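You operate a simulated robot arm through the tools that you are given. There is no shell and no other tool. Be economical: measure what you need, move in short steps, check, and stop when the job is done.

You run a simulated robot arm. Do the job below in one go: nothing can be reset, and whatever is moved stays where it is left.

TASK
Put the cork pad labelled "766" from the splice bench on top of the brown dated carton there and the cork pad labelled "609" on top of the cardboard core from the film bin. Put the orange part roll on top of the roll log on a board. Take the square-footed dummy block on the splice bench and put it away on the sorting bench. Take the pack tray and leave it on the sorting bench. Take the guide roller and put it on the clear sheet over the box. Put the purple press block in the blue tray. Open the flat lid with a blue grip. Do these in any order. Set down upright: orange part roll, purple press block.
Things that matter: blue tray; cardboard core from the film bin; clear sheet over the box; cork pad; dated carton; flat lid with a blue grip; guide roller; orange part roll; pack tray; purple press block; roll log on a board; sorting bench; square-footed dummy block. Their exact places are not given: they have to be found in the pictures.

Only the result counts: the job must be done as asked and must still hold three seconds after the hand-in. Knocking over, shifting, dropping, spilling or breaking anything else fails it. A push-on lid holds only when it is set on centred and level and pressed home; a screw cap is set on level and turned clockwise until tight. Flat cloth is picked up by pressing the open fingertips on it (5 to 10 N) and closing them slowly along it; thin cloth reads only 2 to 8 mm in the jaws.

THE ROBOT
A 7-joint arm with a fingered hand on a trunk, on a base that drives. Base frame: it is fixed to the floor where the robot stands at the start and does not move with it; the origin is under the middle of the robot, x ahead of it, y to its left, z up; the surface under the hand at the start is at about z = 0.86. Units: m, degrees, N and s.
With the tool pointing down near the work surface it reaches from about 0.36 to 0.84 m from the robot's upright axis, wherever it stands. Its first joint turns from -115.0 to 115.0 degrees. Places, roughly: blue tray [0.75, 1, 1.25]; cardboard core from the film bin (6x6x9 cm) [0.6, 0, 0.9]; clear sheet over the box [-2, -1.4, 0.7]; cork pad [0.75, -0.25, 1]; dated carton [0.75, 0.5, 1]; flat lid with a blue grip [-3.3, 0, 0.5]; guide roller (17x5x5 cm) [0.9, -1.4, 0.9]; orange part roll (10x10x13 cm) [0.8, 0.3, 0.9]; pack tray [0.75, -1, 1]; purple press block [0.75, -1.5, 1]; roll log on a board [0.75, -3.25, 1.5]; sorting bench [-0.9, 3.7, 0.8]; square-footed dummy block [0.75, -0.5, 1]. Payload 5 kg.
Tool frame: the origin (TCP) lies between the finger pads and is the grasp point; the fingertips stand 0.032 m ahead of it; z points along the fingers, y is the line along which they close. The gripper opens to 0.16 m. The gripper's body begins 0.089 m behind the TCP. The gripper is a hand of 4 fingers: y runs from the thumb to the fingers, the wrist lies at [0, 0, -0.267] in the tool frame, and closing takes about 1.5 s.
Orientation is that of the tool frame in the base frame, as [roll, pitch, yaw] about the fixed x, y, z axes, in that order (R = Rz(yaw) Ry(pitch) Rx(roll)). With the fingers straight down and closing along the base's y, the tool's x points along the base's -x, its y along +y and its z along -z.

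THE INTERFACE
- The arm moves only by the tool play_rows. Its argument "targets" is a list of rows, each an object of numbers (a shift or turn left out is 0, a gripper value left out holds the last): "x", "y", "z": the shift along the tool's x, y, z in units of 150 mm (1.0 is 150 mm); "rx", "ry", "rz": the turn, a rotation vector about the tool's x, y, z in units of 120 degrees (1.0 is 120 degrees); "gripper": the gripper command, from -1 (shut) to 1 (fully open), values between in proportion. In form: [{"x": .., "y": .., "z": .., "rx": .., "ry": .., "rz": .., "gripper": ..}, ...]. A call has 1 to 12 rows; each row is the pose to reach, as a shift and turn from the pose commanded when the call began, along the tool's axes at that moment. A call with a number of a shift or a turn outside -1 to 1 is refused whole. Rows are played at 5 a second. More than 0.05 m and 8.6 degrees between two rows, or a gripper value outside its range, and nothing of the call is played. A pose out of reach is approached as far as the arm can. The call stops where the force on the tool passes 40 N (or 10 N more than at its start, if that is more) or the arm is blocked; 0.2 s more then pass. Each finger travels about 0.108 m/s and halts on what it meets, pressing with about 28 N; the grip force reading is that of the motor and also rises with nothing between the fingers. The clock runs only during rows and for 0.2 s after the last one: add rows that repeat a pose to give the fingers time. The reply holds the time, the measured pose of the TCP, the force on the tool along the base axes, the opening and the grip force, in the units named above and with some noise, with the torque about the TCP (base axes, N m) and any sound that the robot's microphone picked up.
- Cameras (640 x 400 px; columns grow to the right, rows downward): "scene" is now at [0.0263, 0.1601, 1.6872]; the picture's right is [0.02, -1.00, 0.00], its down [-0.61, -0.01, -0.79] and it looks along [0.79, 0.02, -0.61] (base axes); focal length 234 px, centre (320, 200). "wrist" rides on the gripper at [0.08, -0.004, -0.114] in the tool frame; the picture's right is [0.05, 1.00, 0.00], its down [-0.82, 0.04, -0.58] and it looks along [-0.58, 0.03, 0.82] (tool axes); focal length 265 px, centre (320, 200).
- get_image(camera): a new picture of that camera. It takes no simulated time.
- raise_lower(by): slides the trunk up (or, below 0, down) by that many m; the arm and the scene camera ride with it, the base frame stays. It gives what a move gives, with no picture.
- steer(legs): drives the robot by 1 to 6 legs, each [ahead, turn to the left] in m and degrees, along the robot's own axes; the way and the turn of a leg run together, so that a leg with both is an arc; at most 1.5 m and 180 degrees a leg. The arm and the cameras ride along, it lands a little off, and it stops where it bumps. It gives what a move gives.
- grasp_type(shape): the hand has 4 fingers and takes this shape, open, in about a second: jaw (thumb against the fingers, like two jaws); tri (thumb and two fingers); tip (a fingertip pinch); poke (one finger out to press); point (the index stretched); flat (the hand flat); cup (the hand cupped); fist (a fist). The gripper value then closes the fingers along that shape, each until it touches; the sizes above hold for jaw. It gives what a move gives, with no picture.
- turn_head(pan, tilt): turns the head with the scene camera to pan (to the left, within 155 degrees either way) and tilt (down, from -29 to 69), counted from straight ahead of the robot. It gives what a move gives.
- locate(camera, pixels): for up to 12 pixels [column, row] of the newest picture of that camera ("zoom" is the newest enlarged one), the place [x, y, z] in the base frame of the surface seen there, good to about 0.002 m. It takes no simulated time.
- enlarge(camera, box): a new picture of the part [left, top, right, bottom] of that camera's present view, enlarged. It takes no simulated time.
- finish_job(): hands the job in; it is judged then, once.

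Keep the steps short. Do not move on a guess: measure, check each grasp and each placing, and mend mistakes. In all there are 145 turns and 180 pictures (those below and enlarged ones count). Leave the gripper open and the arm clear of the work at the hand-in unless told otherwise, and finish with a single line.

The tools are called after "Emit:" as name(argument=value, ...) on one line, values as JSON. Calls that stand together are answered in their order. play_rows: Moves the arm, as the interface text tells. Its arguments: {"type":"object","properties":{"targets":{"type":"array"}},"required":["targets"]} The other tools are called the same way: raise_lower (by) slides the trunk up or down; grasp_type (shape) gives the hand a shape; steer (legs) drives the base; turn_head (pan, tilt) turns the head that bears the scene camera; get_image (camera) takes a picture; locate (camera, pixels) gives the place of the surface under pixels of a picture; enlarge (camera, box) takes an enlarged picture of a part of a camera's view; finish_job () hands the job in.

At the start:

```text
time: 0.0
eef_pos: [0.4349, -0.1538, 1.449]
ee_rot: [-180.0, 0.0, -180.0]
force: [0.1, -0.4, -0.5]
moment: [0.03, -0.03, -0.03]
gripper_width: 0.1601
grip_force: 0.1
shape: jaw
trunk travel left (down, up): [-0.8, 0.19]
robot x, y, heading: [-0.0019, 0.0028, 0.2]
head pan, tilt: [1.2, 37.9]
```

scene: 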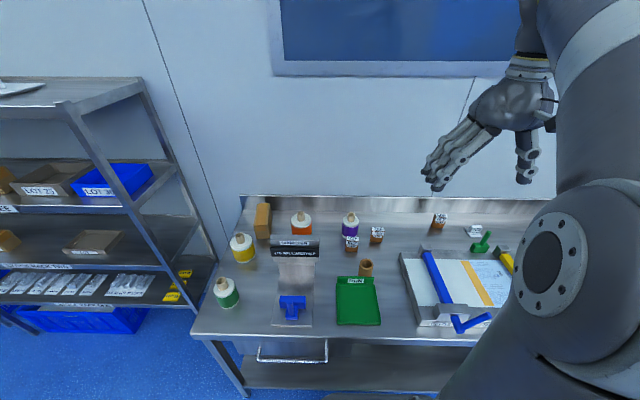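
wrist: 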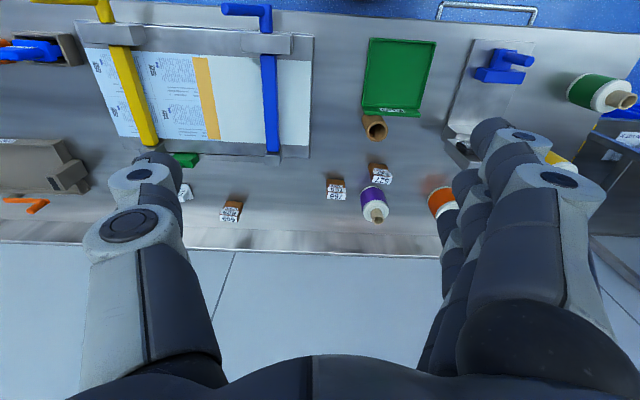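

I see the splice bench ahead with rolls, cork pads and a carton. I'll enlarge the parts to read labels.

Emit:
enlarge(camera="scene", box=[200, 180, 400, 340])

Emit:
enlarge(camera="scene", box=[330, 180, 530, 340])

Emit:
enlarge(camera="wrist", box=[0, 0, 320, 240])

Emit:
enlarge(camera="wrist", box=[180, 100, 480, 260])

```text
2.50 times, centred on (300, 260) of scene
```

zoom: 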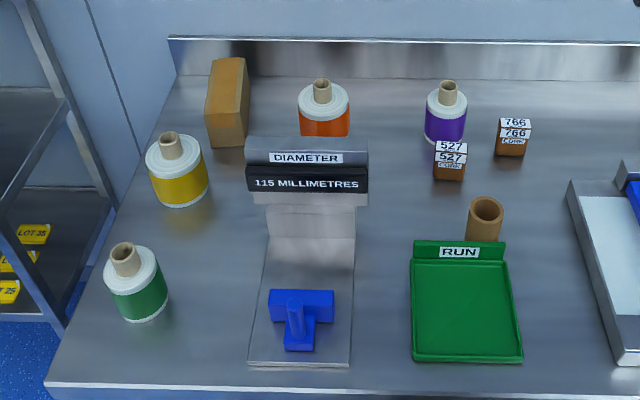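

```text
2.50 times, centred on (430, 260) of scene
```

zoom: 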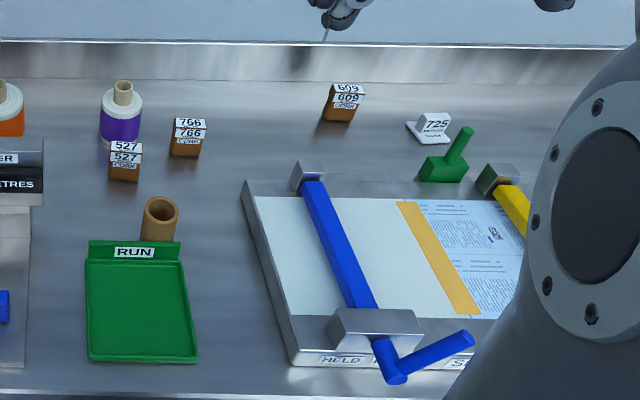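

```text
1.67 times, centred on (160, 120) of wrist
```

zoom: 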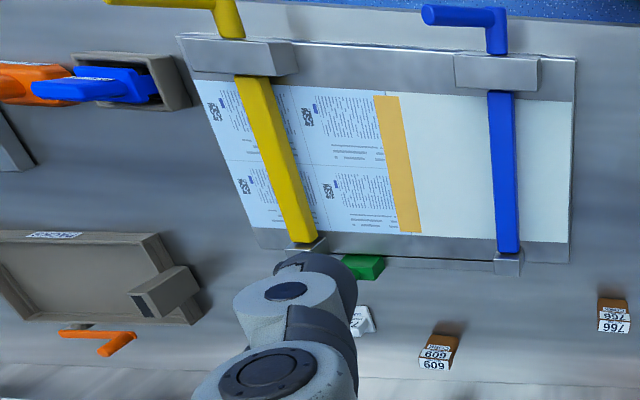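

```text
2.13 times, centred on (330, 180) of wrist
```

zoom: 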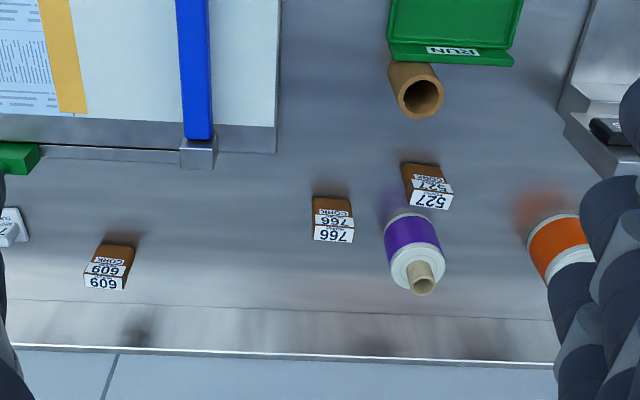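

Cork pads 766, 609, 527 seen, and a white 725 block on a plate. Now I look around with the head.

Emit:
turn_head(pan=-60, tilt=38)

Emit:
get_image(camera="scene")

Emit:
turn_head(pan=50, tilt=30)

Emit:
get_image(camera="scene")

Emit:
turn_head(pan=110, tilt=25)

Emit:
get_image(camera="scene")

Emit:
turn_head(pan=155, tilt=25)

Emit:
get_image(camera="scene")

Emit:
turn_head(pan=-130, tilt=25)

Emit:
get_image(camera="scene")

```text
time: 1.3
eef_pos: [0.4355, -0.1536, 1.45]
ee_rot: [-180.0, 0.0, 180.0]
force: [-0.6, -0.7, -0.1]
moment: [0.03, -0.01, 0.0]
gripper_width: 0.1598
grip_force: 0.1
shape: jaw
trunk travel left (down, up): [-0.8, 0.19]
robot x, y, heading: [-0.0009, -0.0033, 0.1]
head pan, tilt: [-60.0, 38.0]
```

```text
173 pictures are left
```

scene: 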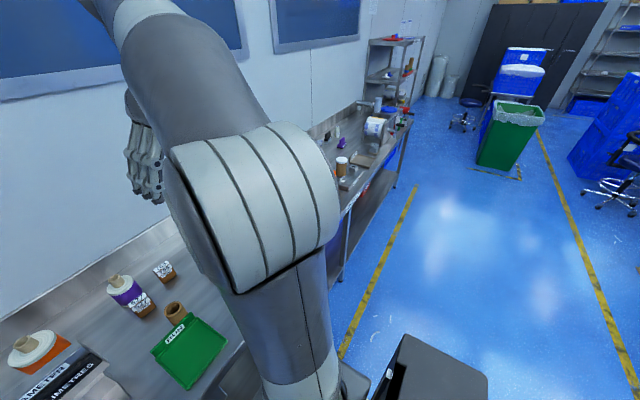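

```text
time: 3.2
eef_pos: [0.4342, -0.1535, 1.4496]
ee_rot: [179.9, 0.0, 180.0]
force: [0.0, 0.3, -0.2]
moment: [0.01, 0.02, 0.01]
gripper_width: 0.1601
grip_force: 0.1
shape: jaw
trunk travel left (down, up): [-0.8, 0.19]
robot x, y, heading: [0.0001, 0.0001, -0.2]
head pan, tilt: [50.0, 30.0]
```

```text
172 pictures are left
```

scene: 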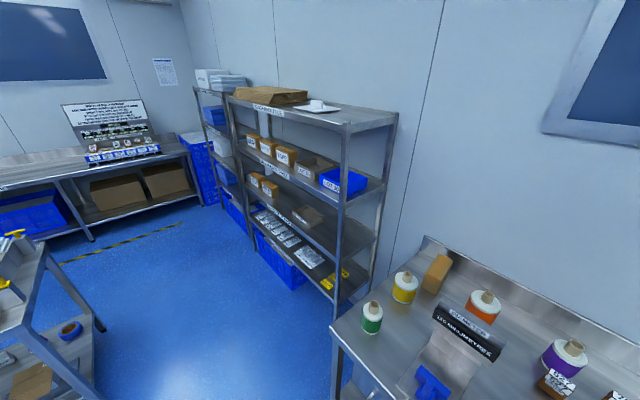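

```text
time: 4.5
eef_pos: [0.4348, -0.1518, 1.4491]
ee_rot: [-180.0, -0.1, 179.9]
force: [-1.1, 0.0, -0.2]
moment: [0.01, -0.01, 0.03]
gripper_width: 0.1601
grip_force: 0.0
shape: jaw
trunk travel left (down, up): [-0.8, 0.19]
robot x, y, heading: [-0.0033, -0.0006, 0.2]
head pan, tilt: [110.0, 25.0]
```

```text
171 pictures are left
```

scene: 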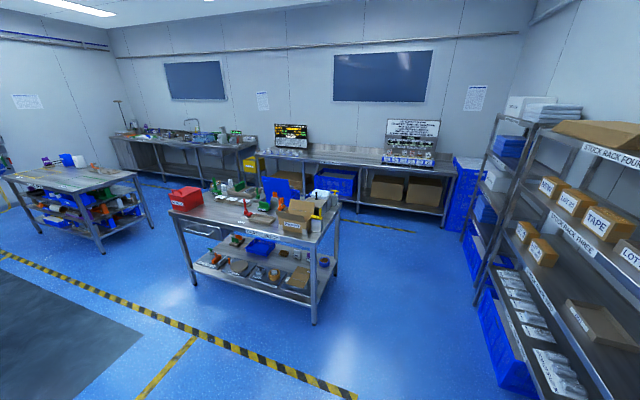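

```text
time: 5.6
eef_pos: [0.4339, -0.1521, 1.4505]
ee_rot: [-180.0, -0.1, -180.0]
force: [0.2, -0.7, -0.8]
moment: [-0.02, 0.01, -0.01]
gripper_width: 0.1599
grip_force: 0.1
shape: jaw
trunk travel left (down, up): [-0.8, 0.19]
robot x, y, heading: [0.0014, -0.0004, -0.2]
head pan, tilt: [154.7, 25.0]
```

```text
170 pictures are left
```

scene: 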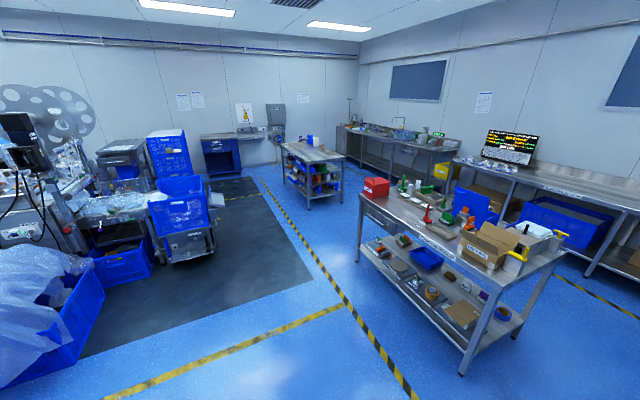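

```text
time: 9.5
eef_pos: [0.4339, -0.1527, 1.4498]
ee_rot: [180.0, 0.0, -179.9]
force: [-0.4, 0.4, -0.1]
moment: [-0.02, -0.03, 0.01]
gripper_width: 0.1597
grip_force: 0.0
shape: jaw
trunk travel left (down, up): [-0.8, 0.19]
robot x, y, heading: [0.0021, 0.0027, 0.2]
head pan, tilt: [-130.0, 25.0]
```

```text
169 pictures are left
```

scene: 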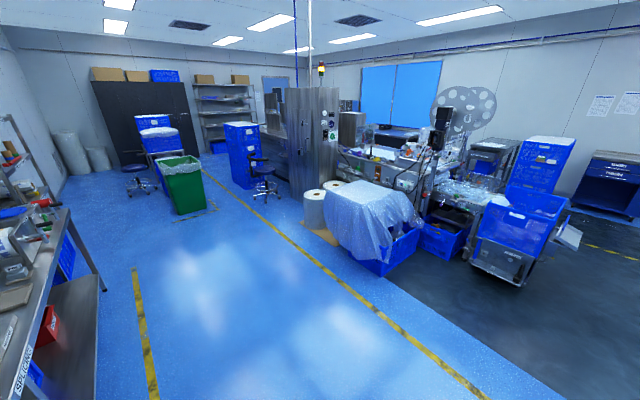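

The room is mapped roughly. Now I measure items in front.

Emit:
turn_head(pan=0, tilt=38)

Emit:
enlarge(camera="scene", box=[200, 180, 520, 380])

```text
time: 11.6
eef_pos: [0.4361, -0.1539, 1.4482]
ee_rot: [180.0, 0.0, -180.0]
force: [0.6, -1.6, 0.1]
moment: [-0.01, 0.01, -0.03]
gripper_width: 0.1598
grip_force: 0.0
shape: jaw
trunk travel left (down, up): [-0.8, 0.19]
robot x, y, heading: [0.0021, 0.0015, 0.2]
head pan, tilt: [0.0, 38.0]
```

```text
2.00 times, centred on (360, 280) of scene
```

zoom: 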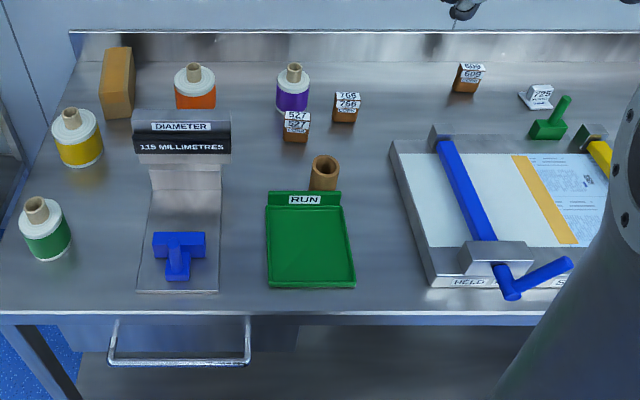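

Emit:
locate(camera="zoom", pixels=[[118, 52], [117, 95], [347, 97], [347, 115], [468, 68], [468, 88], [324, 160], [324, 188], [194, 68], [180, 124], [535, 92], [293, 69]])

Emit:
locate(camera="zoom", pixels=[[105, 50], [131, 50], [194, 105], [334, 98], [361, 98], [455, 70], [484, 70], [110, 118], [131, 113], [310, 164], [338, 164], [194, 83]])

Emit:
enlarge(camera="scene", box=[220, 185, 420, 310])

```text
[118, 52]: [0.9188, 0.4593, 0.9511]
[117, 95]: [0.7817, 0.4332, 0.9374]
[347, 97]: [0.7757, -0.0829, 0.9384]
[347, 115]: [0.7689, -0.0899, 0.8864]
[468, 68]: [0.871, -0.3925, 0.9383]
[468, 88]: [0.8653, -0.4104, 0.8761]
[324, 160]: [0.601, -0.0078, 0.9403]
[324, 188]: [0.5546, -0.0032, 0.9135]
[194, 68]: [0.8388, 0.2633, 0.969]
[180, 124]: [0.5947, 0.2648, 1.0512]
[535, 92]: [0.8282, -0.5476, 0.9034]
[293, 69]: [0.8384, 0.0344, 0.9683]
```

```text
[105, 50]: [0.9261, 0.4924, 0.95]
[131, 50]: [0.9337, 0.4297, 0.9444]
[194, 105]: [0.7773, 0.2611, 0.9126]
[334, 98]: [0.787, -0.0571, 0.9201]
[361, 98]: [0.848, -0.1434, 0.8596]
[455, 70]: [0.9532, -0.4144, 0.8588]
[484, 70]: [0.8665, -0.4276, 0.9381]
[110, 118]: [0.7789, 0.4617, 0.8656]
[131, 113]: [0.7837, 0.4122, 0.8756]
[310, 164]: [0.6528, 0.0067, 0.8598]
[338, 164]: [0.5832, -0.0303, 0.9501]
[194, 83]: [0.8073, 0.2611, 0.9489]
```

```text
3.20 times, centred on (320, 248) of scene
```

zoom: 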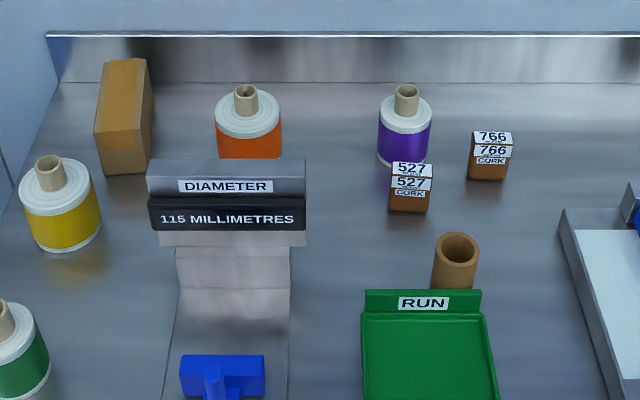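

The carton lies at x 0.78–0.93, y 0.42–0.48. Check the bench front edge and base clearance by looking down.

Emit:
turn_head(pan=20, tilt=69)

Emit:
get_image(camera="scene")

Emit:
locate(camera="scene", pixels=[[200, 200], [320, 200], [320, 260], [320, 300], [320, 340], [320, 380], [200, 300], [100, 300], [100, 200], [420, 300]])

```text
time: 12.6
eef_pos: [0.435, -0.1528, 1.4499]
ee_rot: [-180.0, 0.0, -179.9]
force: [-0.4, 0.1, -0.2]
moment: [0.01, -0.02, -0.01]
gripper_width: 0.16
grip_force: 0.1
shape: jaw
trunk travel left (down, up): [-0.8, 0.19]
robot x, y, heading: [0.0005, -0.0024, 0.0]
head pan, tilt: [20.0, 68.8]
```

```text
166 pictures are left
```

scene: 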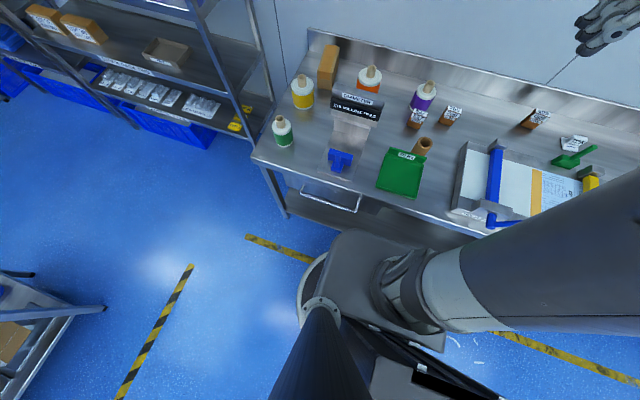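

```text
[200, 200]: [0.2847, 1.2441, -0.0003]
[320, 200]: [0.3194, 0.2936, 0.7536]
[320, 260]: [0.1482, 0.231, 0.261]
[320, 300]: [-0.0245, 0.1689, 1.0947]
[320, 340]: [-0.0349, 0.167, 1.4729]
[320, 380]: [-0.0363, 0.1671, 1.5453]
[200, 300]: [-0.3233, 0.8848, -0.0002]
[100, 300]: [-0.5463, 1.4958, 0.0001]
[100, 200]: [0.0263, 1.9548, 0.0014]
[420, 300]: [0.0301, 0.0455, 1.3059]
```

Base front is ~0.27 m out, bench edge x≈0.40. I drive to y≈-0.2 and a bit forward to reach pad 609 and the core.

Emit:
steer(legs=[[0, -90], [0.2, 0], [0, 90], [0.08, 0]])

Emit:
turn_head(pan=0, tilt=45)

Emit:
get_image(camera="scene")

Emit:
get_image(camera="wrist")

```text
time: 22.5
eef_pos: [0.5013, -0.3529, 1.4493]
ee_rot: [179.9, -0.1, -179.6]
force: [-1.1, -0.5, 0.6]
moment: [-0.02, -0.08, 0.0]
gripper_width: 0.1601
grip_force: 0.0
shape: jaw
trunk travel left (down, up): [-0.8, 0.19]
robot x, y, heading: [0.0689, -0.2042, 0.5]
head pan, tilt: [20.0, 68.8]
stopped in leg 4: the robot was blocked; the commanded pose is now the measured one
```

```text
time: 23.4
eef_pos: [0.5037, -0.352, 1.4484]
ee_rot: [180.0, -0.1, -179.5]
force: [-0.1, -0.1, 1.2]
moment: [0.01, -0.02, 0.01]
gripper_width: 0.1598
grip_force: 0.1
shape: jaw
trunk travel left (down, up): [-0.8, 0.19]
robot x, y, heading: [0.0657, -0.2044, 0.5]
head pan, tilt: [0.0, 45.0]
```

```text
165 pictures are left
```

scene: 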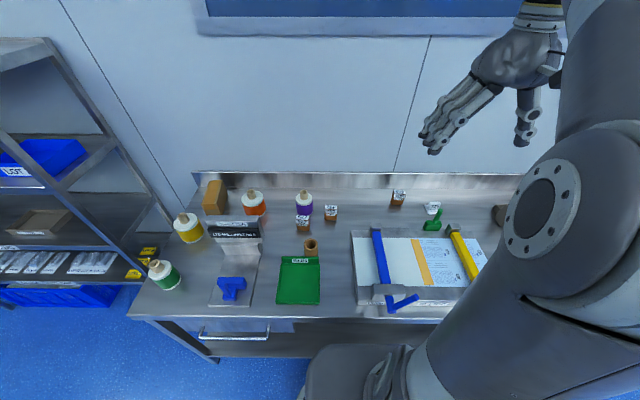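

```text
164 pictures are left
```

wrist: 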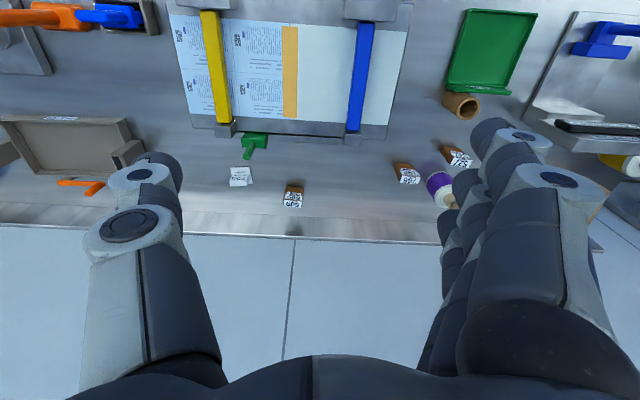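

Robot stands at (0.066,-0.204). Measure pad 609, the core rim and 725 in enlarged wrist view.

Emit:
enlarge(camera="wrist", box=[210, 130, 350, 220])

Emit:
locate(camera="wrist", pixels=[[292, 203], [294, 187], [287, 186], [302, 187], [284, 206], [301, 207], [240, 172], [241, 182], [462, 97], [462, 112], [445, 105], [478, 106]])

Emit:
enlarge(camera="wrist", box=[380, 80, 520, 210])

```text
4.44 times, centred on (280, 175) of wrist
```

zoom: 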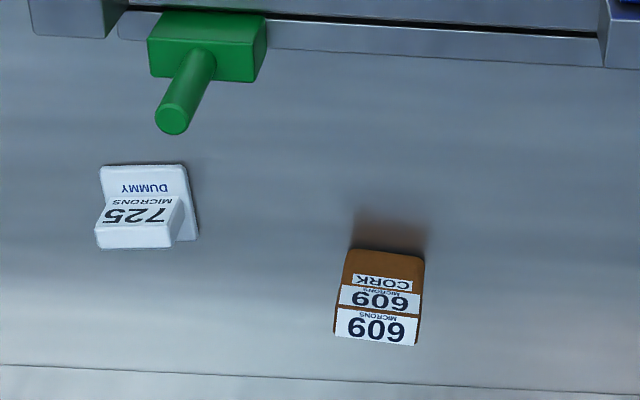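

```text
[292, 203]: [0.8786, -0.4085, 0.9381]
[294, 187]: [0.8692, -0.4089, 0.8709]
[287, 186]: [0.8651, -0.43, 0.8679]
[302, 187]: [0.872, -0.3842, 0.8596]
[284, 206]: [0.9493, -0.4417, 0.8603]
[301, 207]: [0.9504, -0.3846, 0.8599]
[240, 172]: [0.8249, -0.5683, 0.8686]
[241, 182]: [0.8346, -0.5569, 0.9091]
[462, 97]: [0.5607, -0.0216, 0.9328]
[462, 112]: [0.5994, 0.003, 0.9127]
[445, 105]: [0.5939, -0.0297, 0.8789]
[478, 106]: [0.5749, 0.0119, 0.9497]
```

```text
3.08 times, centred on (450, 145) of wrist
```

zoom: 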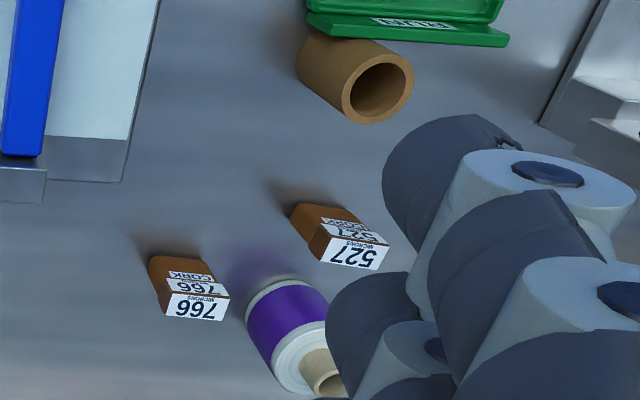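

Pad 609 stands at about (0.88,-0.408), top z 0.938. Lower the trunk and move over it.

Emit:
raise_lower(by=-0.3)

Emit:
play_rows(targets=[{"x": -0.3, "y": -0.1}, {"x": -0.6, "y": -0.2}, {"x": -0.9, "y": -0.3}, {"x": -1.0, "y": -0.36}])

Emit:
play_rows(targets=[{"x": -0.3}, {"x": -0.6}, {"x": -0.9}, {"x": -1.0}])

Emit:
get_image(camera="wrist")

Emit:
get_image(camera="scene")

```text
time: 26.4
eef_pos: [0.5038, -0.3517, 1.1487]
ee_rot: [179.9, -0.1, -179.5]
force: [0.3, -0.2, -0.3]
moment: [0.0, 0.02, 0.01]
gripper_width: 0.1599
grip_force: 0.0
shape: jaw
trunk travel left (down, up): [-0.5, 0.49]
robot x, y, heading: [0.0688, -0.2027, 0.4]
head pan, tilt: [0.0, 45.0]
```

```text
time: 27.4
eef_pos: [0.6412, -0.3953, 1.1489]
ee_rot: [179.9, -0.1, -179.5]
force: [0.3, 0.3, -0.7]
moment: [-0.01, 0.02, 0.0]
gripper_width: 0.1599
grip_force: 0.1
shape: jaw
out of reach, approached as far as the arm can: row 4
trunk travel left (down, up): [-0.5, 0.49]
robot x, y, heading: [0.0655, -0.1999, 0.5]
head pan, tilt: [0.0, 45.0]
```

```text
time: 28.4
eef_pos: [0.7075, -0.3859, 1.1099]
ee_rot: [179.9, 0.0, -179.5]
force: [-0.3, 0.0, 1.2]
moment: [0.02, 0.0, -0.01]
gripper_width: 0.1599
grip_force: 0.1
shape: jaw
out of reach, approached as far as the arm can: row 1, 2, 3, 4
trunk travel left (down, up): [-0.5, 0.49]
robot x, y, heading: [0.0699, -0.2023, 0.3]
head pan, tilt: [0.0, 45.0]
```

```text
161 pictures are left
```

wrist: 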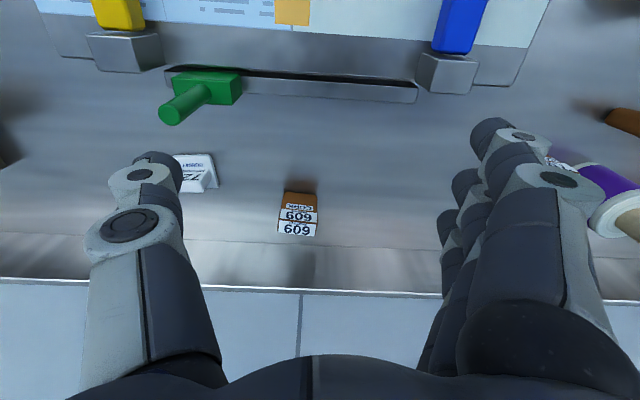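

```text
160 pictures are left
```

scene: 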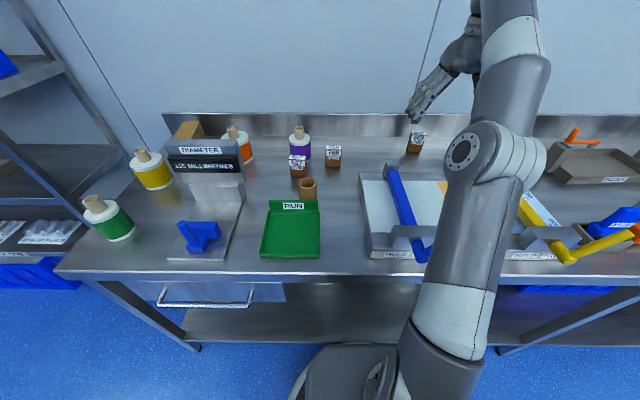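

The reach is short at this height; lower the TCP, reach grows. Go down 0.09 m and see.

Emit:
play_rows(targets=[{"z": 0.3}, {"z": 0.6}, {"z": 0.6}])

Emit:
get_image(camera="wrist")

```text
time: 29.2
eef_pos: [0.7054, -0.3836, 1.0167]
ee_rot: [179.7, -0.1, -179.5]
force: [0.9, 0.1, -0.3]
moment: [0.01, -0.03, 0.01]
gripper_width: 0.16
grip_force: 0.0
shape: jaw
trunk travel left (down, up): [-0.5, 0.49]
robot x, y, heading: [0.0641, -0.2052, 0.5]
head pan, tilt: [0.0, 45.0]
```

```text
159 pictures are left
```

wrist: 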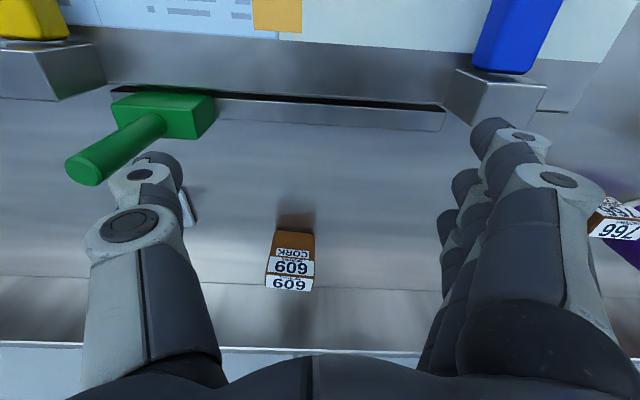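

Commanded pose follows. Move forward over the pad at this height (fingertips 0.985, pad top 0.938).

Emit:
play_rows(targets=[{"x": -0.3, "y": -0.05}, {"x": -0.6, "y": -0.1}, {"x": -0.9, "y": -0.15}, {"x": -0.95, "y": -0.16}])

Emit:
get_image(camera="wrist")

```text
time: 30.2
eef_pos: [0.7985, -0.3616, 0.9914]
ee_rot: [-179.6, 0.0, -179.3]
force: [0.1, -0.1, 0.8]
moment: [0.04, 0.0, -0.01]
gripper_width: 0.1602
grip_force: 0.1
shape: jaw
out of reach, approached as far as the arm can: row 2, 3, 4
trunk travel left (down, up): [-0.5, 0.49]
robot x, y, heading: [0.0682, -0.2038, 0.8]
head pan, tilt: [0.0, 45.0]
```

```text
158 pictures are left
```

wrist: 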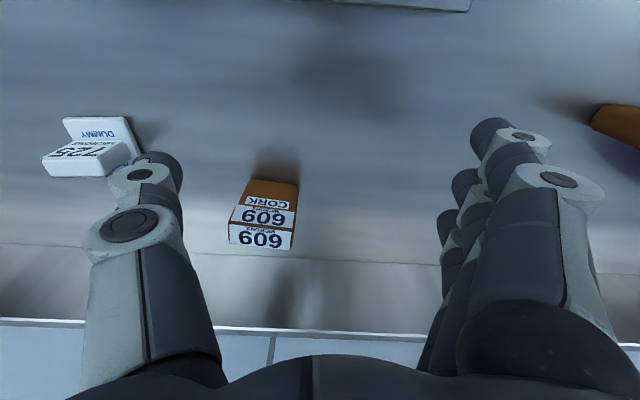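

Reach limited because the shoulder is too low. Raise the trunk 0.2 and lower the arm while moving forward.

Emit:
raise_lower(by=0.2)

Emit:
play_rows(targets=[{"z": 0.3}, {"z": 0.6}, {"z": 0.9}, {"z": 1.0}])

Emit:
play_rows(targets=[{"x": -0.2, "y": -0.1}, {"x": -0.4, "y": -0.25}, {"x": -0.53, "y": -0.31}])

Emit:
get_image(camera="wrist")

```text
time: 32.4
eef_pos: [0.7981, -0.3709, 1.1904]
ee_rot: [179.9, 0.0, -179.4]
force: [0.2, 0.2, 0.2]
moment: [0.01, 0.04, 0.0]
gripper_width: 0.1599
grip_force: 0.1
shape: jaw
trunk travel left (down, up): [-0.7, 0.29]
robot x, y, heading: [0.064, -0.1993, 0.4]
head pan, tilt: [0.0, 45.0]
```

```text
time: 33.4
eef_pos: [0.7965, -0.3725, 1.0432]
ee_rot: [179.9, 0.1, -179.5]
force: [-0.8, -0.2, 0.0]
moment: [0.0, -0.03, 0.01]
gripper_width: 0.1597
grip_force: 0.1
shape: jaw
trunk travel left (down, up): [-0.7, 0.29]
robot x, y, heading: [0.0688, -0.2062, 0.4]
head pan, tilt: [0.0, 45.0]
```

```text
time: 34.2
eef_pos: [0.8506, -0.4028, 1.0404]
ee_rot: [179.9, -0.1, -179.4]
force: [1.1, -0.4, -1.5]
moment: [0.01, 0.1, 0.01]
gripper_width: 0.1604
grip_force: 0.0
shape: jaw
out of reach, approached as far as the arm can: row 2, 3
trunk travel left (down, up): [-0.7, 0.29]
robot x, y, heading: [0.0674, -0.2083, 0.4]
head pan, tilt: [0.0, 45.0]
```

```text
157 pictures are left
```

wrist: 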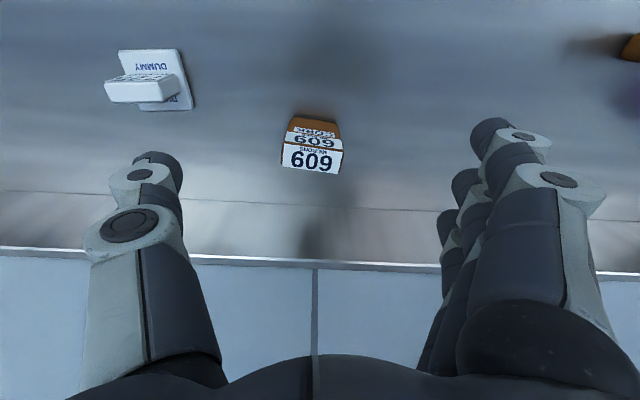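

Now at (0.851,-0.403). Locate pad top corners and base.

Emit:
locate(camera="wrist", pixels=[[289, 147], [341, 151], [285, 164], [336, 171], [311, 158], [291, 122], [335, 128]])

```text
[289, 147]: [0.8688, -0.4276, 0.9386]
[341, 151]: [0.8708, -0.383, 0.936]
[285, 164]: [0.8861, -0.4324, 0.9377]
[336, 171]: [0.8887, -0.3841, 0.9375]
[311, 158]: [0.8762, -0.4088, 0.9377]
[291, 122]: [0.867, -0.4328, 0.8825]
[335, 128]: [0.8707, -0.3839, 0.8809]
```

Pad: x 0.866–0.890, y −0.432…−0.382, top 0.938. Descend beside it (open 16 cm), then advance so it lies centred, then close.

Emit:
play_rows(targets=[{"z": 0.3}, {"z": 0.6}, {"z": 0.83}, {"z": 0.83, "x": -0.18, "y": -0.03}, {"z": 0.83, "x": -0.18, "y": -0.03}])

Emit:
get_image(camera="wrist")

```text
time: 35.4
eef_pos: [0.8775, -0.4059, 0.9162]
ee_rot: [179.9, 0.0, -179.5]
force: [0.9, -1.3, 0.1]
moment: [0.03, 0.03, 0.02]
gripper_width: 0.1599
grip_force: 0.3
shape: jaw
trunk travel left (down, up): [-0.7, 0.29]
robot x, y, heading: [0.0688, -0.2016, 0.5]
head pan, tilt: [0.0, 45.0]
```

```text
156 pictures are left
```

wrist: 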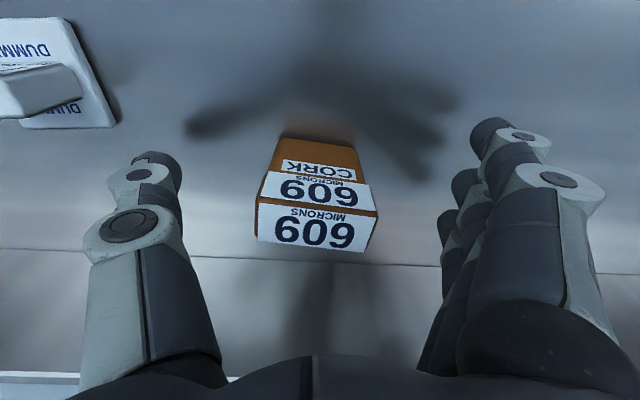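

Pad is between thumb and fingers. Close.

Emit:
play_rows(targets=[{"gripper": 0}, {"gripper": -0.2}, {"gripper": -0.3}, {"gripper": -0.5}, {"gripper": -1}, {"gripper": -1}, {"gripper": -1}, {"gripper": -1}])

Emit:
get_image(camera="wrist")

```text
time: 37.2
eef_pos: [0.8767, -0.4062, 0.9175]
ee_rot: [179.9, 0.1, -179.5]
force: [0.4, -1.7, 3.6]
moment: [0.08, -0.03, 0.01]
gripper_width: 0.0252
grip_force: 27.8
shape: jaw
trunk travel left (down, up): [-0.7, 0.29]
robot x, y, heading: [0.0671, -0.2013, 0.5]
head pan, tilt: [0.0, 45.0]
```

```text
155 pictures are left
```

wrist: 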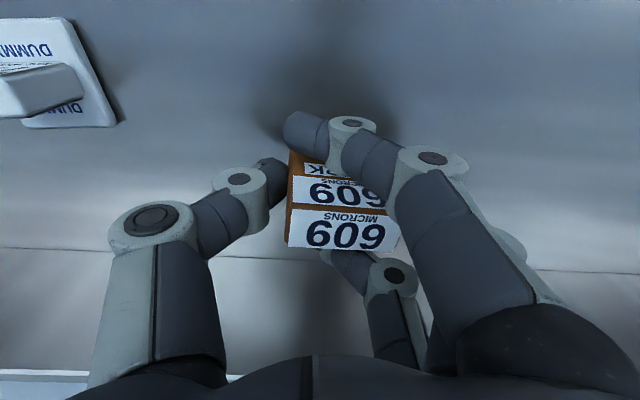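

Fingers wrapped the pad. Lift a little and check.

Emit:
play_rows(targets=[{"z": -0.2, "gripper": -1}, {"z": -0.5}, {"z": -0.8}])

Emit:
get_image(camera="wrist")

Emit:
get_image(camera="scene")

```text
time: 38.0
eef_pos: [0.8608, -0.395, 1.022]
ee_rot: [180.0, 0.1, -179.5]
force: [0.1, -1.1, -1.0]
moment: [0.04, -0.05, -0.02]
gripper_width: 0.0247
grip_force: 28.1
shape: jaw
out of reach, approached as far as the arm can: row 1, 2, 3
trunk travel left (down, up): [-0.7, 0.29]
robot x, y, heading: [0.0676, -0.2024, 0.5]
head pan, tilt: [0.0, 45.0]
```

```text
154 pictures are left
```

wrist: 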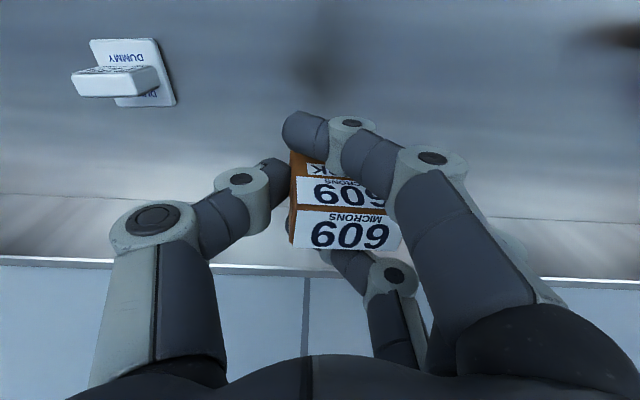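

```text
153 pictures are left
```

scene: 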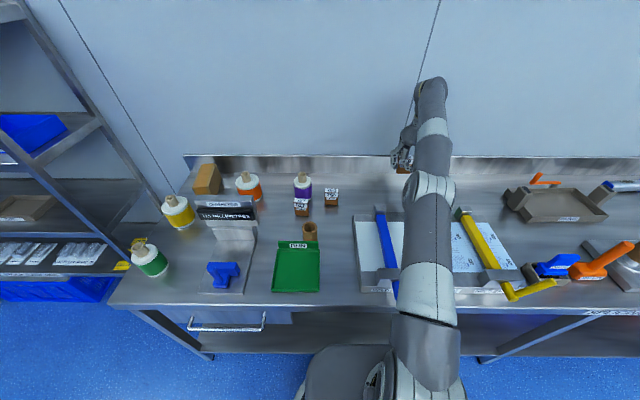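

Held upright. Locate pad corners in hand, then retract upward toward the core.

Emit:
locate(camera="wrist", pixels=[[297, 208], [295, 240], [385, 247], [345, 215], [345, 245], [398, 243]])

Emit:
play_rows(targets=[{"x": 0.2, "z": -0.2}, {"x": 0.5, "z": -0.3}, {"x": 0.8, "z": -0.4}, {"x": 1.0, "z": -0.5}])

Emit:
play_rows(targets=[{"x": 0.25, "y": 0.2}, {"x": 0.45, "y": 0.4}, {"x": 0.6, "y": 0.65}, {"x": 0.7, "y": 0.8}])

Emit:
get_image(camera="wrist")

Emit:
get_image(camera="scene")

```text
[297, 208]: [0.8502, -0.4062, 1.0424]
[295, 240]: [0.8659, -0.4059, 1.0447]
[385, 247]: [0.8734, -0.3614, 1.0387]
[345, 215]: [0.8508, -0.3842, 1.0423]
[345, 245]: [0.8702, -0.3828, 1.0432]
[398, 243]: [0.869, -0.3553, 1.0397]
```

```text
time: 39.0
eef_pos: [0.7101, -0.3975, 1.0969]
ee_rot: [179.9, 0.0, -179.5]
force: [-0.7, -0.4, -2.2]
moment: [-0.04, -0.04, 0.0]
gripper_width: 0.0243
grip_force: 28.2
shape: jaw
trunk travel left (down, up): [-0.7, 0.29]
robot x, y, heading: [0.0675, -0.2016, 0.4]
head pan, tilt: [0.0, 45.0]
```

```text
time: 40.0
eef_pos: [0.6019, -0.2765, 1.0971]
ee_rot: [179.9, -0.1, -179.4]
force: [-0.2, -0.1, -1.3]
moment: [-0.04, -0.03, -0.05]
gripper_width: 0.0243
grip_force: 28.5
shape: jaw
trunk travel left (down, up): [-0.7, 0.29]
robot x, y, heading: [0.0649, -0.2047, 0.4]
head pan, tilt: [0.0, 45.0]
```

```text
152 pictures are left
```

wrist: 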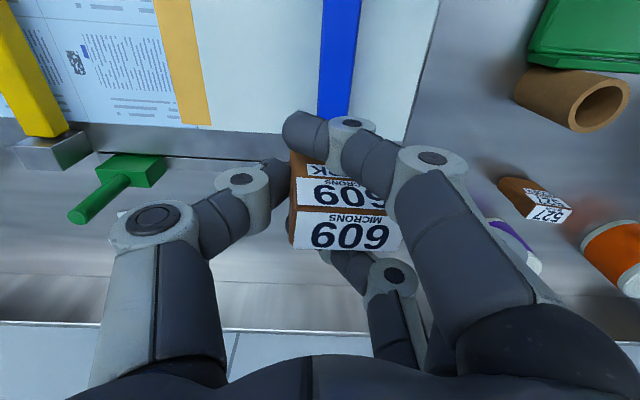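

```text
151 pictures are left
```

scene: 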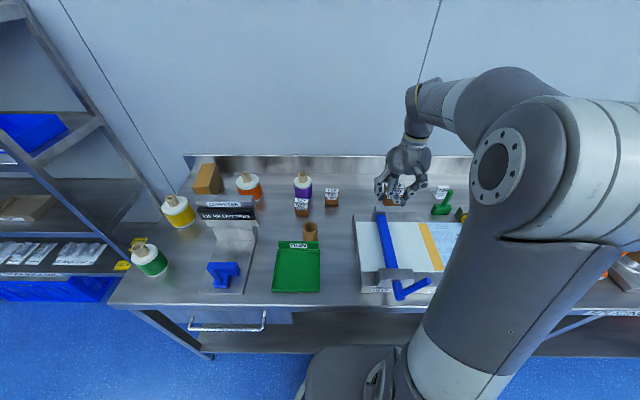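

Pad centre is (+0.001,+0.0145) from TCP, bottom 0.058 below. Now measure the core rim.

Emit:
enlarge(camera="wrist", box=[500, 60, 640, 150])

Emit:
locate(camera="wrist", pixels=[[571, 108], [627, 92], [604, 78], [588, 129], [578, 93], [619, 112], [601, 104]])

```text
4.44 times, centred on (570, 105) of wrist
```

zoom: 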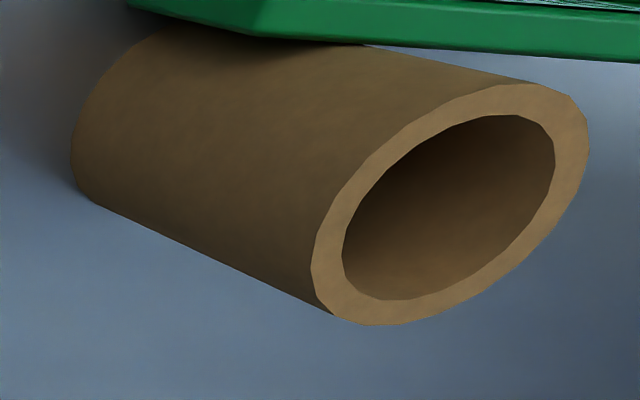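

```text
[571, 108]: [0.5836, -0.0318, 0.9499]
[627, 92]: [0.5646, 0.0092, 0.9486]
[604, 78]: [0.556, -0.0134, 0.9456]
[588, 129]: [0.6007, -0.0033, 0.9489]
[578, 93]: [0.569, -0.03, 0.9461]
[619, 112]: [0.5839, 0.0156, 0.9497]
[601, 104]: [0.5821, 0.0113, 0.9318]
```

Emit:
locate(camera="zoom", pixels=[[328, 260], [385, 312], [574, 145], [515, 100], [345, 205], [520, 250], [420, 135], [455, 295]])

```text
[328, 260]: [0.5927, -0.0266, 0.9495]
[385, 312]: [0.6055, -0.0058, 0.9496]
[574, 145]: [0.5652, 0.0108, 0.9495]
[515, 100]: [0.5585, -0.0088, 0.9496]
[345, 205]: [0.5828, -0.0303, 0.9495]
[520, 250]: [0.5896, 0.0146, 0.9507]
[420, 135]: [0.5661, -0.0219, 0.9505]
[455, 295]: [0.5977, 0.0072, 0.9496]
```

Core centre ≈ (0.581,−0.007), rim z 0.9495. Move over at safe height.

Emit:
play_rows(targets=[{"x": 0.05, "y": 0.3}, {"x": 0.1, "y": 0.6}, {"x": 0.147, "y": 0.9}, {"x": 0.147, "y": 1.0}])

Emit:
play_rows(targets=[{"y": 0.3}, {"y": 0.6}, {"y": 0.7}, {"y": 0.7}])

Emit:
enlarge(camera="wrist", box=[240, 100, 460, 260])

Emit:
locate(camera="zoom", pixels=[[165, 318], [165, 410], [440, 420], [300, 350], [160, 250], [300, 250], [170, 300], [400, 310]])

Emit:
get_image(camera="scene")

```text
time: 41.0
eef_pos: [0.5809, -0.1262, 1.0955]
ee_rot: [-180.0, 0.1, -179.5]
force: [0.2, 0.1, -0.8]
moment: [-0.01, 0.0, 0.01]
gripper_width: 0.0243
grip_force: 27.6
shape: jaw
trunk travel left (down, up): [-0.7, 0.29]
robot x, y, heading: [0.0654, -0.2016, 0.6]
head pan, tilt: [0.0, 45.0]
```

```text
time: 42.0
eef_pos: [0.5796, -0.0214, 1.098]
ee_rot: [179.8, 0.0, -179.5]
force: [-1.1, -0.5, -1.7]
moment: [-0.01, -0.01, -0.02]
gripper_width: 0.0243
grip_force: 27.5
shape: jaw
trunk travel left (down, up): [-0.7, 0.29]
robot x, y, heading: [0.0676, -0.2025, 0.5]
head pan, tilt: [0.0, 45.0]
```

```text
2.50 times, centred on (350, 180) of wrist
```

zoom: 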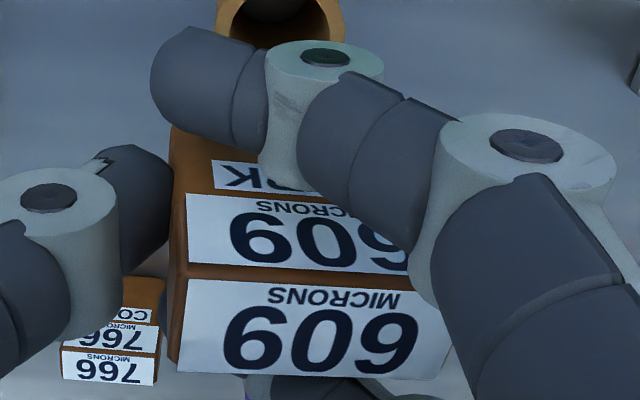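

```text
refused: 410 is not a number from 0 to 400
```

```text
148 pictures are left
```

scene: 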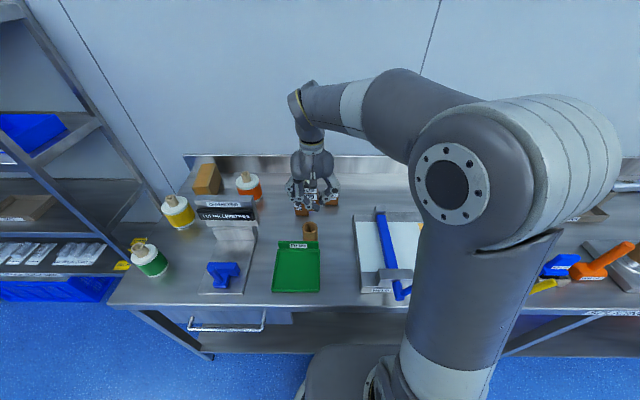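

Emit:
locate(camera="zoom", pixels=[[185, 290], [178, 365], [435, 370], [420, 300], [200, 205], [180, 180], [300, 330]])

Emit:
locate(camera="scene", pixels=[[302, 200], [302, 206], [302, 213], [316, 206], [310, 228], [306, 226], [315, 226]])

Emit:
enlarge(camera="scene", box=[270, 170, 350, 250])

```text
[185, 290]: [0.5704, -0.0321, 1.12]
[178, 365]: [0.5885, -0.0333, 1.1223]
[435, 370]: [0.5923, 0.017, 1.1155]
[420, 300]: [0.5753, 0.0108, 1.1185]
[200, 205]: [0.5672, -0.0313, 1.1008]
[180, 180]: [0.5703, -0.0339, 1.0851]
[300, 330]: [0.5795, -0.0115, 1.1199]
```

```text
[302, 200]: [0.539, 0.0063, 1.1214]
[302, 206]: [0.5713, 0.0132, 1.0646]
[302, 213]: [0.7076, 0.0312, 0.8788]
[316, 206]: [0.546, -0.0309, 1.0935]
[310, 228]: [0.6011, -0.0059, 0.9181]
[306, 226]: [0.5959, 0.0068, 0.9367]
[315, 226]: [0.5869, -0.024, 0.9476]
```

```text
5.00 times, centred on (310, 210) of scene
```

zoom: 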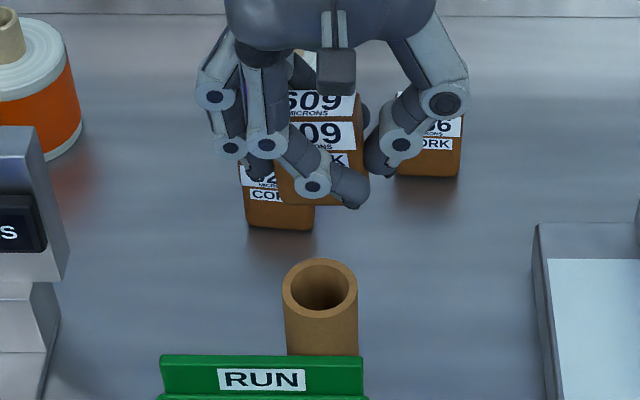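

Pad centre is (0.581,−0.0085), bottom ≈1.041. Lower to just at the rim.

Emit:
play_rows(targets=[{"z": 0.25, "y": 0.01}, {"z": 0.48, "y": 0.01}, {"z": 0.54, "y": 0.01}, {"z": 0.57, "y": 0.01}, {"z": 0.585, "y": 0.01}])

Emit:
enlarge(camera="scene", box=[270, 180, 350, 260])

```text
time: 43.2
eef_pos: [0.5796, -0.021, 1.0074]
ee_rot: [179.9, 0.0, -179.5]
force: [-1.4, 0.4, -1.4]
moment: [-0.01, 0.0, -0.01]
gripper_width: 0.0244
grip_force: 27.9
shape: jaw
trunk travel left (down, up): [-0.7, 0.29]
robot x, y, heading: [0.0669, -0.2065, 0.5]
head pan, tilt: [0.0, 45.0]
```

```text
5.00 times, centred on (310, 220) of scene
```

zoom: 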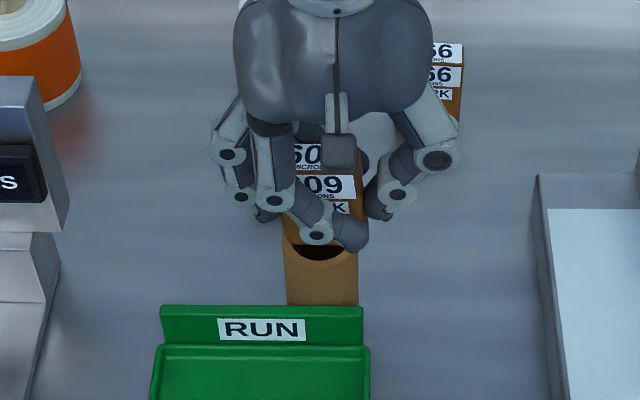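

No contact yet. Lower slowly further.

Emit:
play_rows(targets=[{"z": 0.01}, {"z": 0.02}, {"z": 0.03}])

Emit:
locate(camera="zoom", pixels=[[292, 242], [325, 258], [320, 265], [345, 240], [290, 232]])

Emit:
enlarge(camera="scene", box=[290, 200, 330, 240])

```text
time: 44.0
eef_pos: [0.5775, -0.0205, 1.0046]
ee_rot: [179.9, 0.2, -179.4]
force: [-0.3, -1.1, 12.8]
moment: [0.53, 0.03, -0.03]
gripper_width: 0.0247
grip_force: 28.0
shape: jaw
trunk travel left (down, up): [-0.7, 0.29]
robot x, y, heading: [0.0632, -0.2002, 0.6]
head pan, tilt: [0.0, 45.0]
```

```text
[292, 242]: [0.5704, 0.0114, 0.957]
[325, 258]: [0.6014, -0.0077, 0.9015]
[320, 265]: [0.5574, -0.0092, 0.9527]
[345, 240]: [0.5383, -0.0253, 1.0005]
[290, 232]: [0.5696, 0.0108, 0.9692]
```

```text
10.00 times, centred on (310, 220) of scene
```

zoom: 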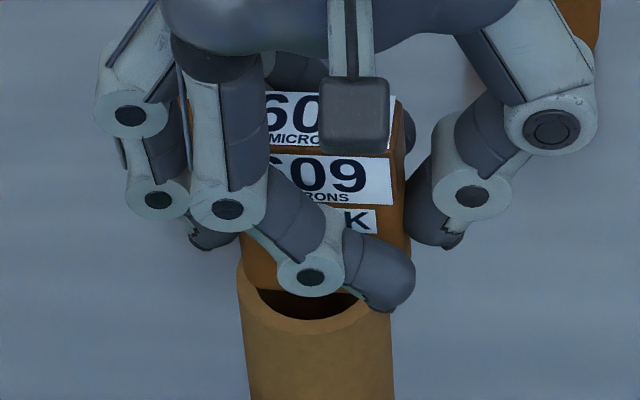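

Contact at the +y end only: pad is tilted ~4°. Level it by a small roll with y compensation.

Emit:
play_rows(targets=[{"rx": -0.015, "y": -0.012, "z": -0.01}, {"rx": -0.033, "y": -0.025, "z": -0.01}, {"rx": -0.033, "y": -0.025, "z": 0.01}])

Emit:
enlarge(camera="scene", box=[290, 200, 330, 240])

Emit:
enlarge(camera="wrist", box=[240, 100, 460, 260])

Emit:
locate(camera="zoom", pixels=[[185, 290], [178, 365], [435, 370], [420, 300], [300, 330]])

```text
time: 44.8
eef_pos: [0.579, -0.0237, 1.004]
ee_rot: [176.0, 0.1, -179.5]
force: [0.8, -2.3, 12.0]
moment: [0.15, -0.04, -0.01]
gripper_width: 0.0249
grip_force: 28.1
shape: jaw
trunk travel left (down, up): [-0.7, 0.29]
robot x, y, heading: [0.0684, -0.2019, 0.6]
head pan, tilt: [0.0, 45.0]
```

```text
10.00 times, centred on (310, 220) of scene
```

zoom: 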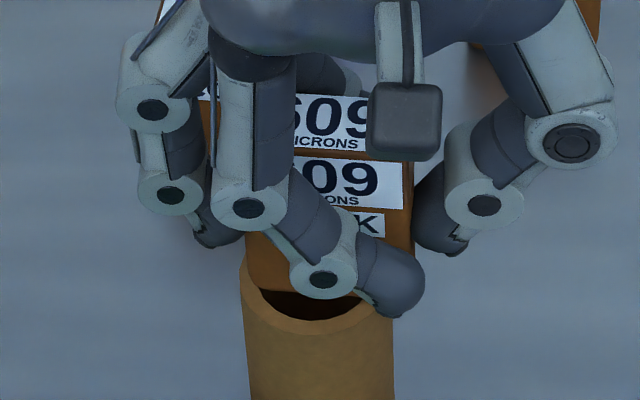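

```text
2.50 times, centred on (350, 180) of wrist
```

zoom: 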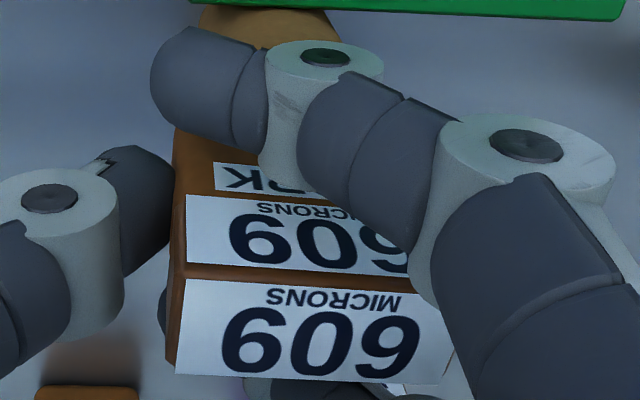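

```text
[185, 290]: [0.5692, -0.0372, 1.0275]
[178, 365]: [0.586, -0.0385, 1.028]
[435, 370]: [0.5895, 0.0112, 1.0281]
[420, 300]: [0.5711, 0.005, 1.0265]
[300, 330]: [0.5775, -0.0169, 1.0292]
```

Level now, but centre y is −0.0137 vs −0.007. Lift slightly, shift +6 mm in y, lower again.

Emit:
play_rows(targets=[{"z": -0.04}, {"z": -0.04, "y": 0.043, "x": -0.01}, {"z": -0.01, "y": 0.043, "x": -0.01}, {"z": 0.0, "y": 0.043, "x": -0.01}])

Emit:
enlarge(camera="wrist", box=[240, 100, 460, 260])

Emit:
locate(camera="zoom", pixels=[[185, 290], [178, 365], [435, 370], [420, 300], [300, 330]])

```text
time: 45.8
eef_pos: [0.5805, -0.0175, 1.0031]
ee_rot: [175.8, 0.0, -179.4]
force: [0.1, 0.8, 9.9]
moment: [0.32, -0.01, 0.03]
gripper_width: 0.0247
grip_force: 27.9
shape: jaw
trunk travel left (down, up): [-0.7, 0.29]
robot x, y, heading: [0.0672, -0.2073, 0.6]
head pan, tilt: [0.0, 45.0]
```

```text
2.50 times, centred on (350, 180) of wrist
```

zoom: 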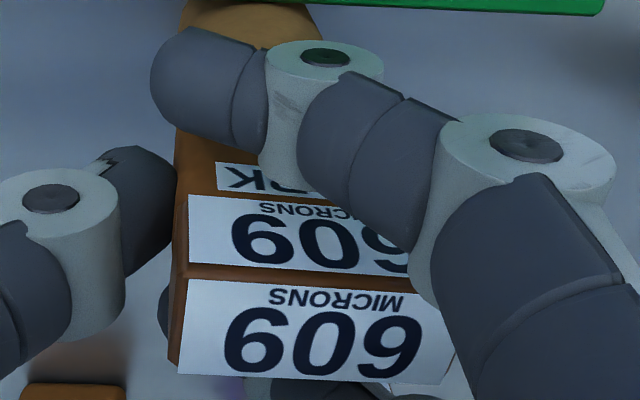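

```text
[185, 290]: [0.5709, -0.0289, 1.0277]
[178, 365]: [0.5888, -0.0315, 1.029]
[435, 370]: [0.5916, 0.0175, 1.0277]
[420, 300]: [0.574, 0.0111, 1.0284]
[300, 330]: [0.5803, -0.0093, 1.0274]
```

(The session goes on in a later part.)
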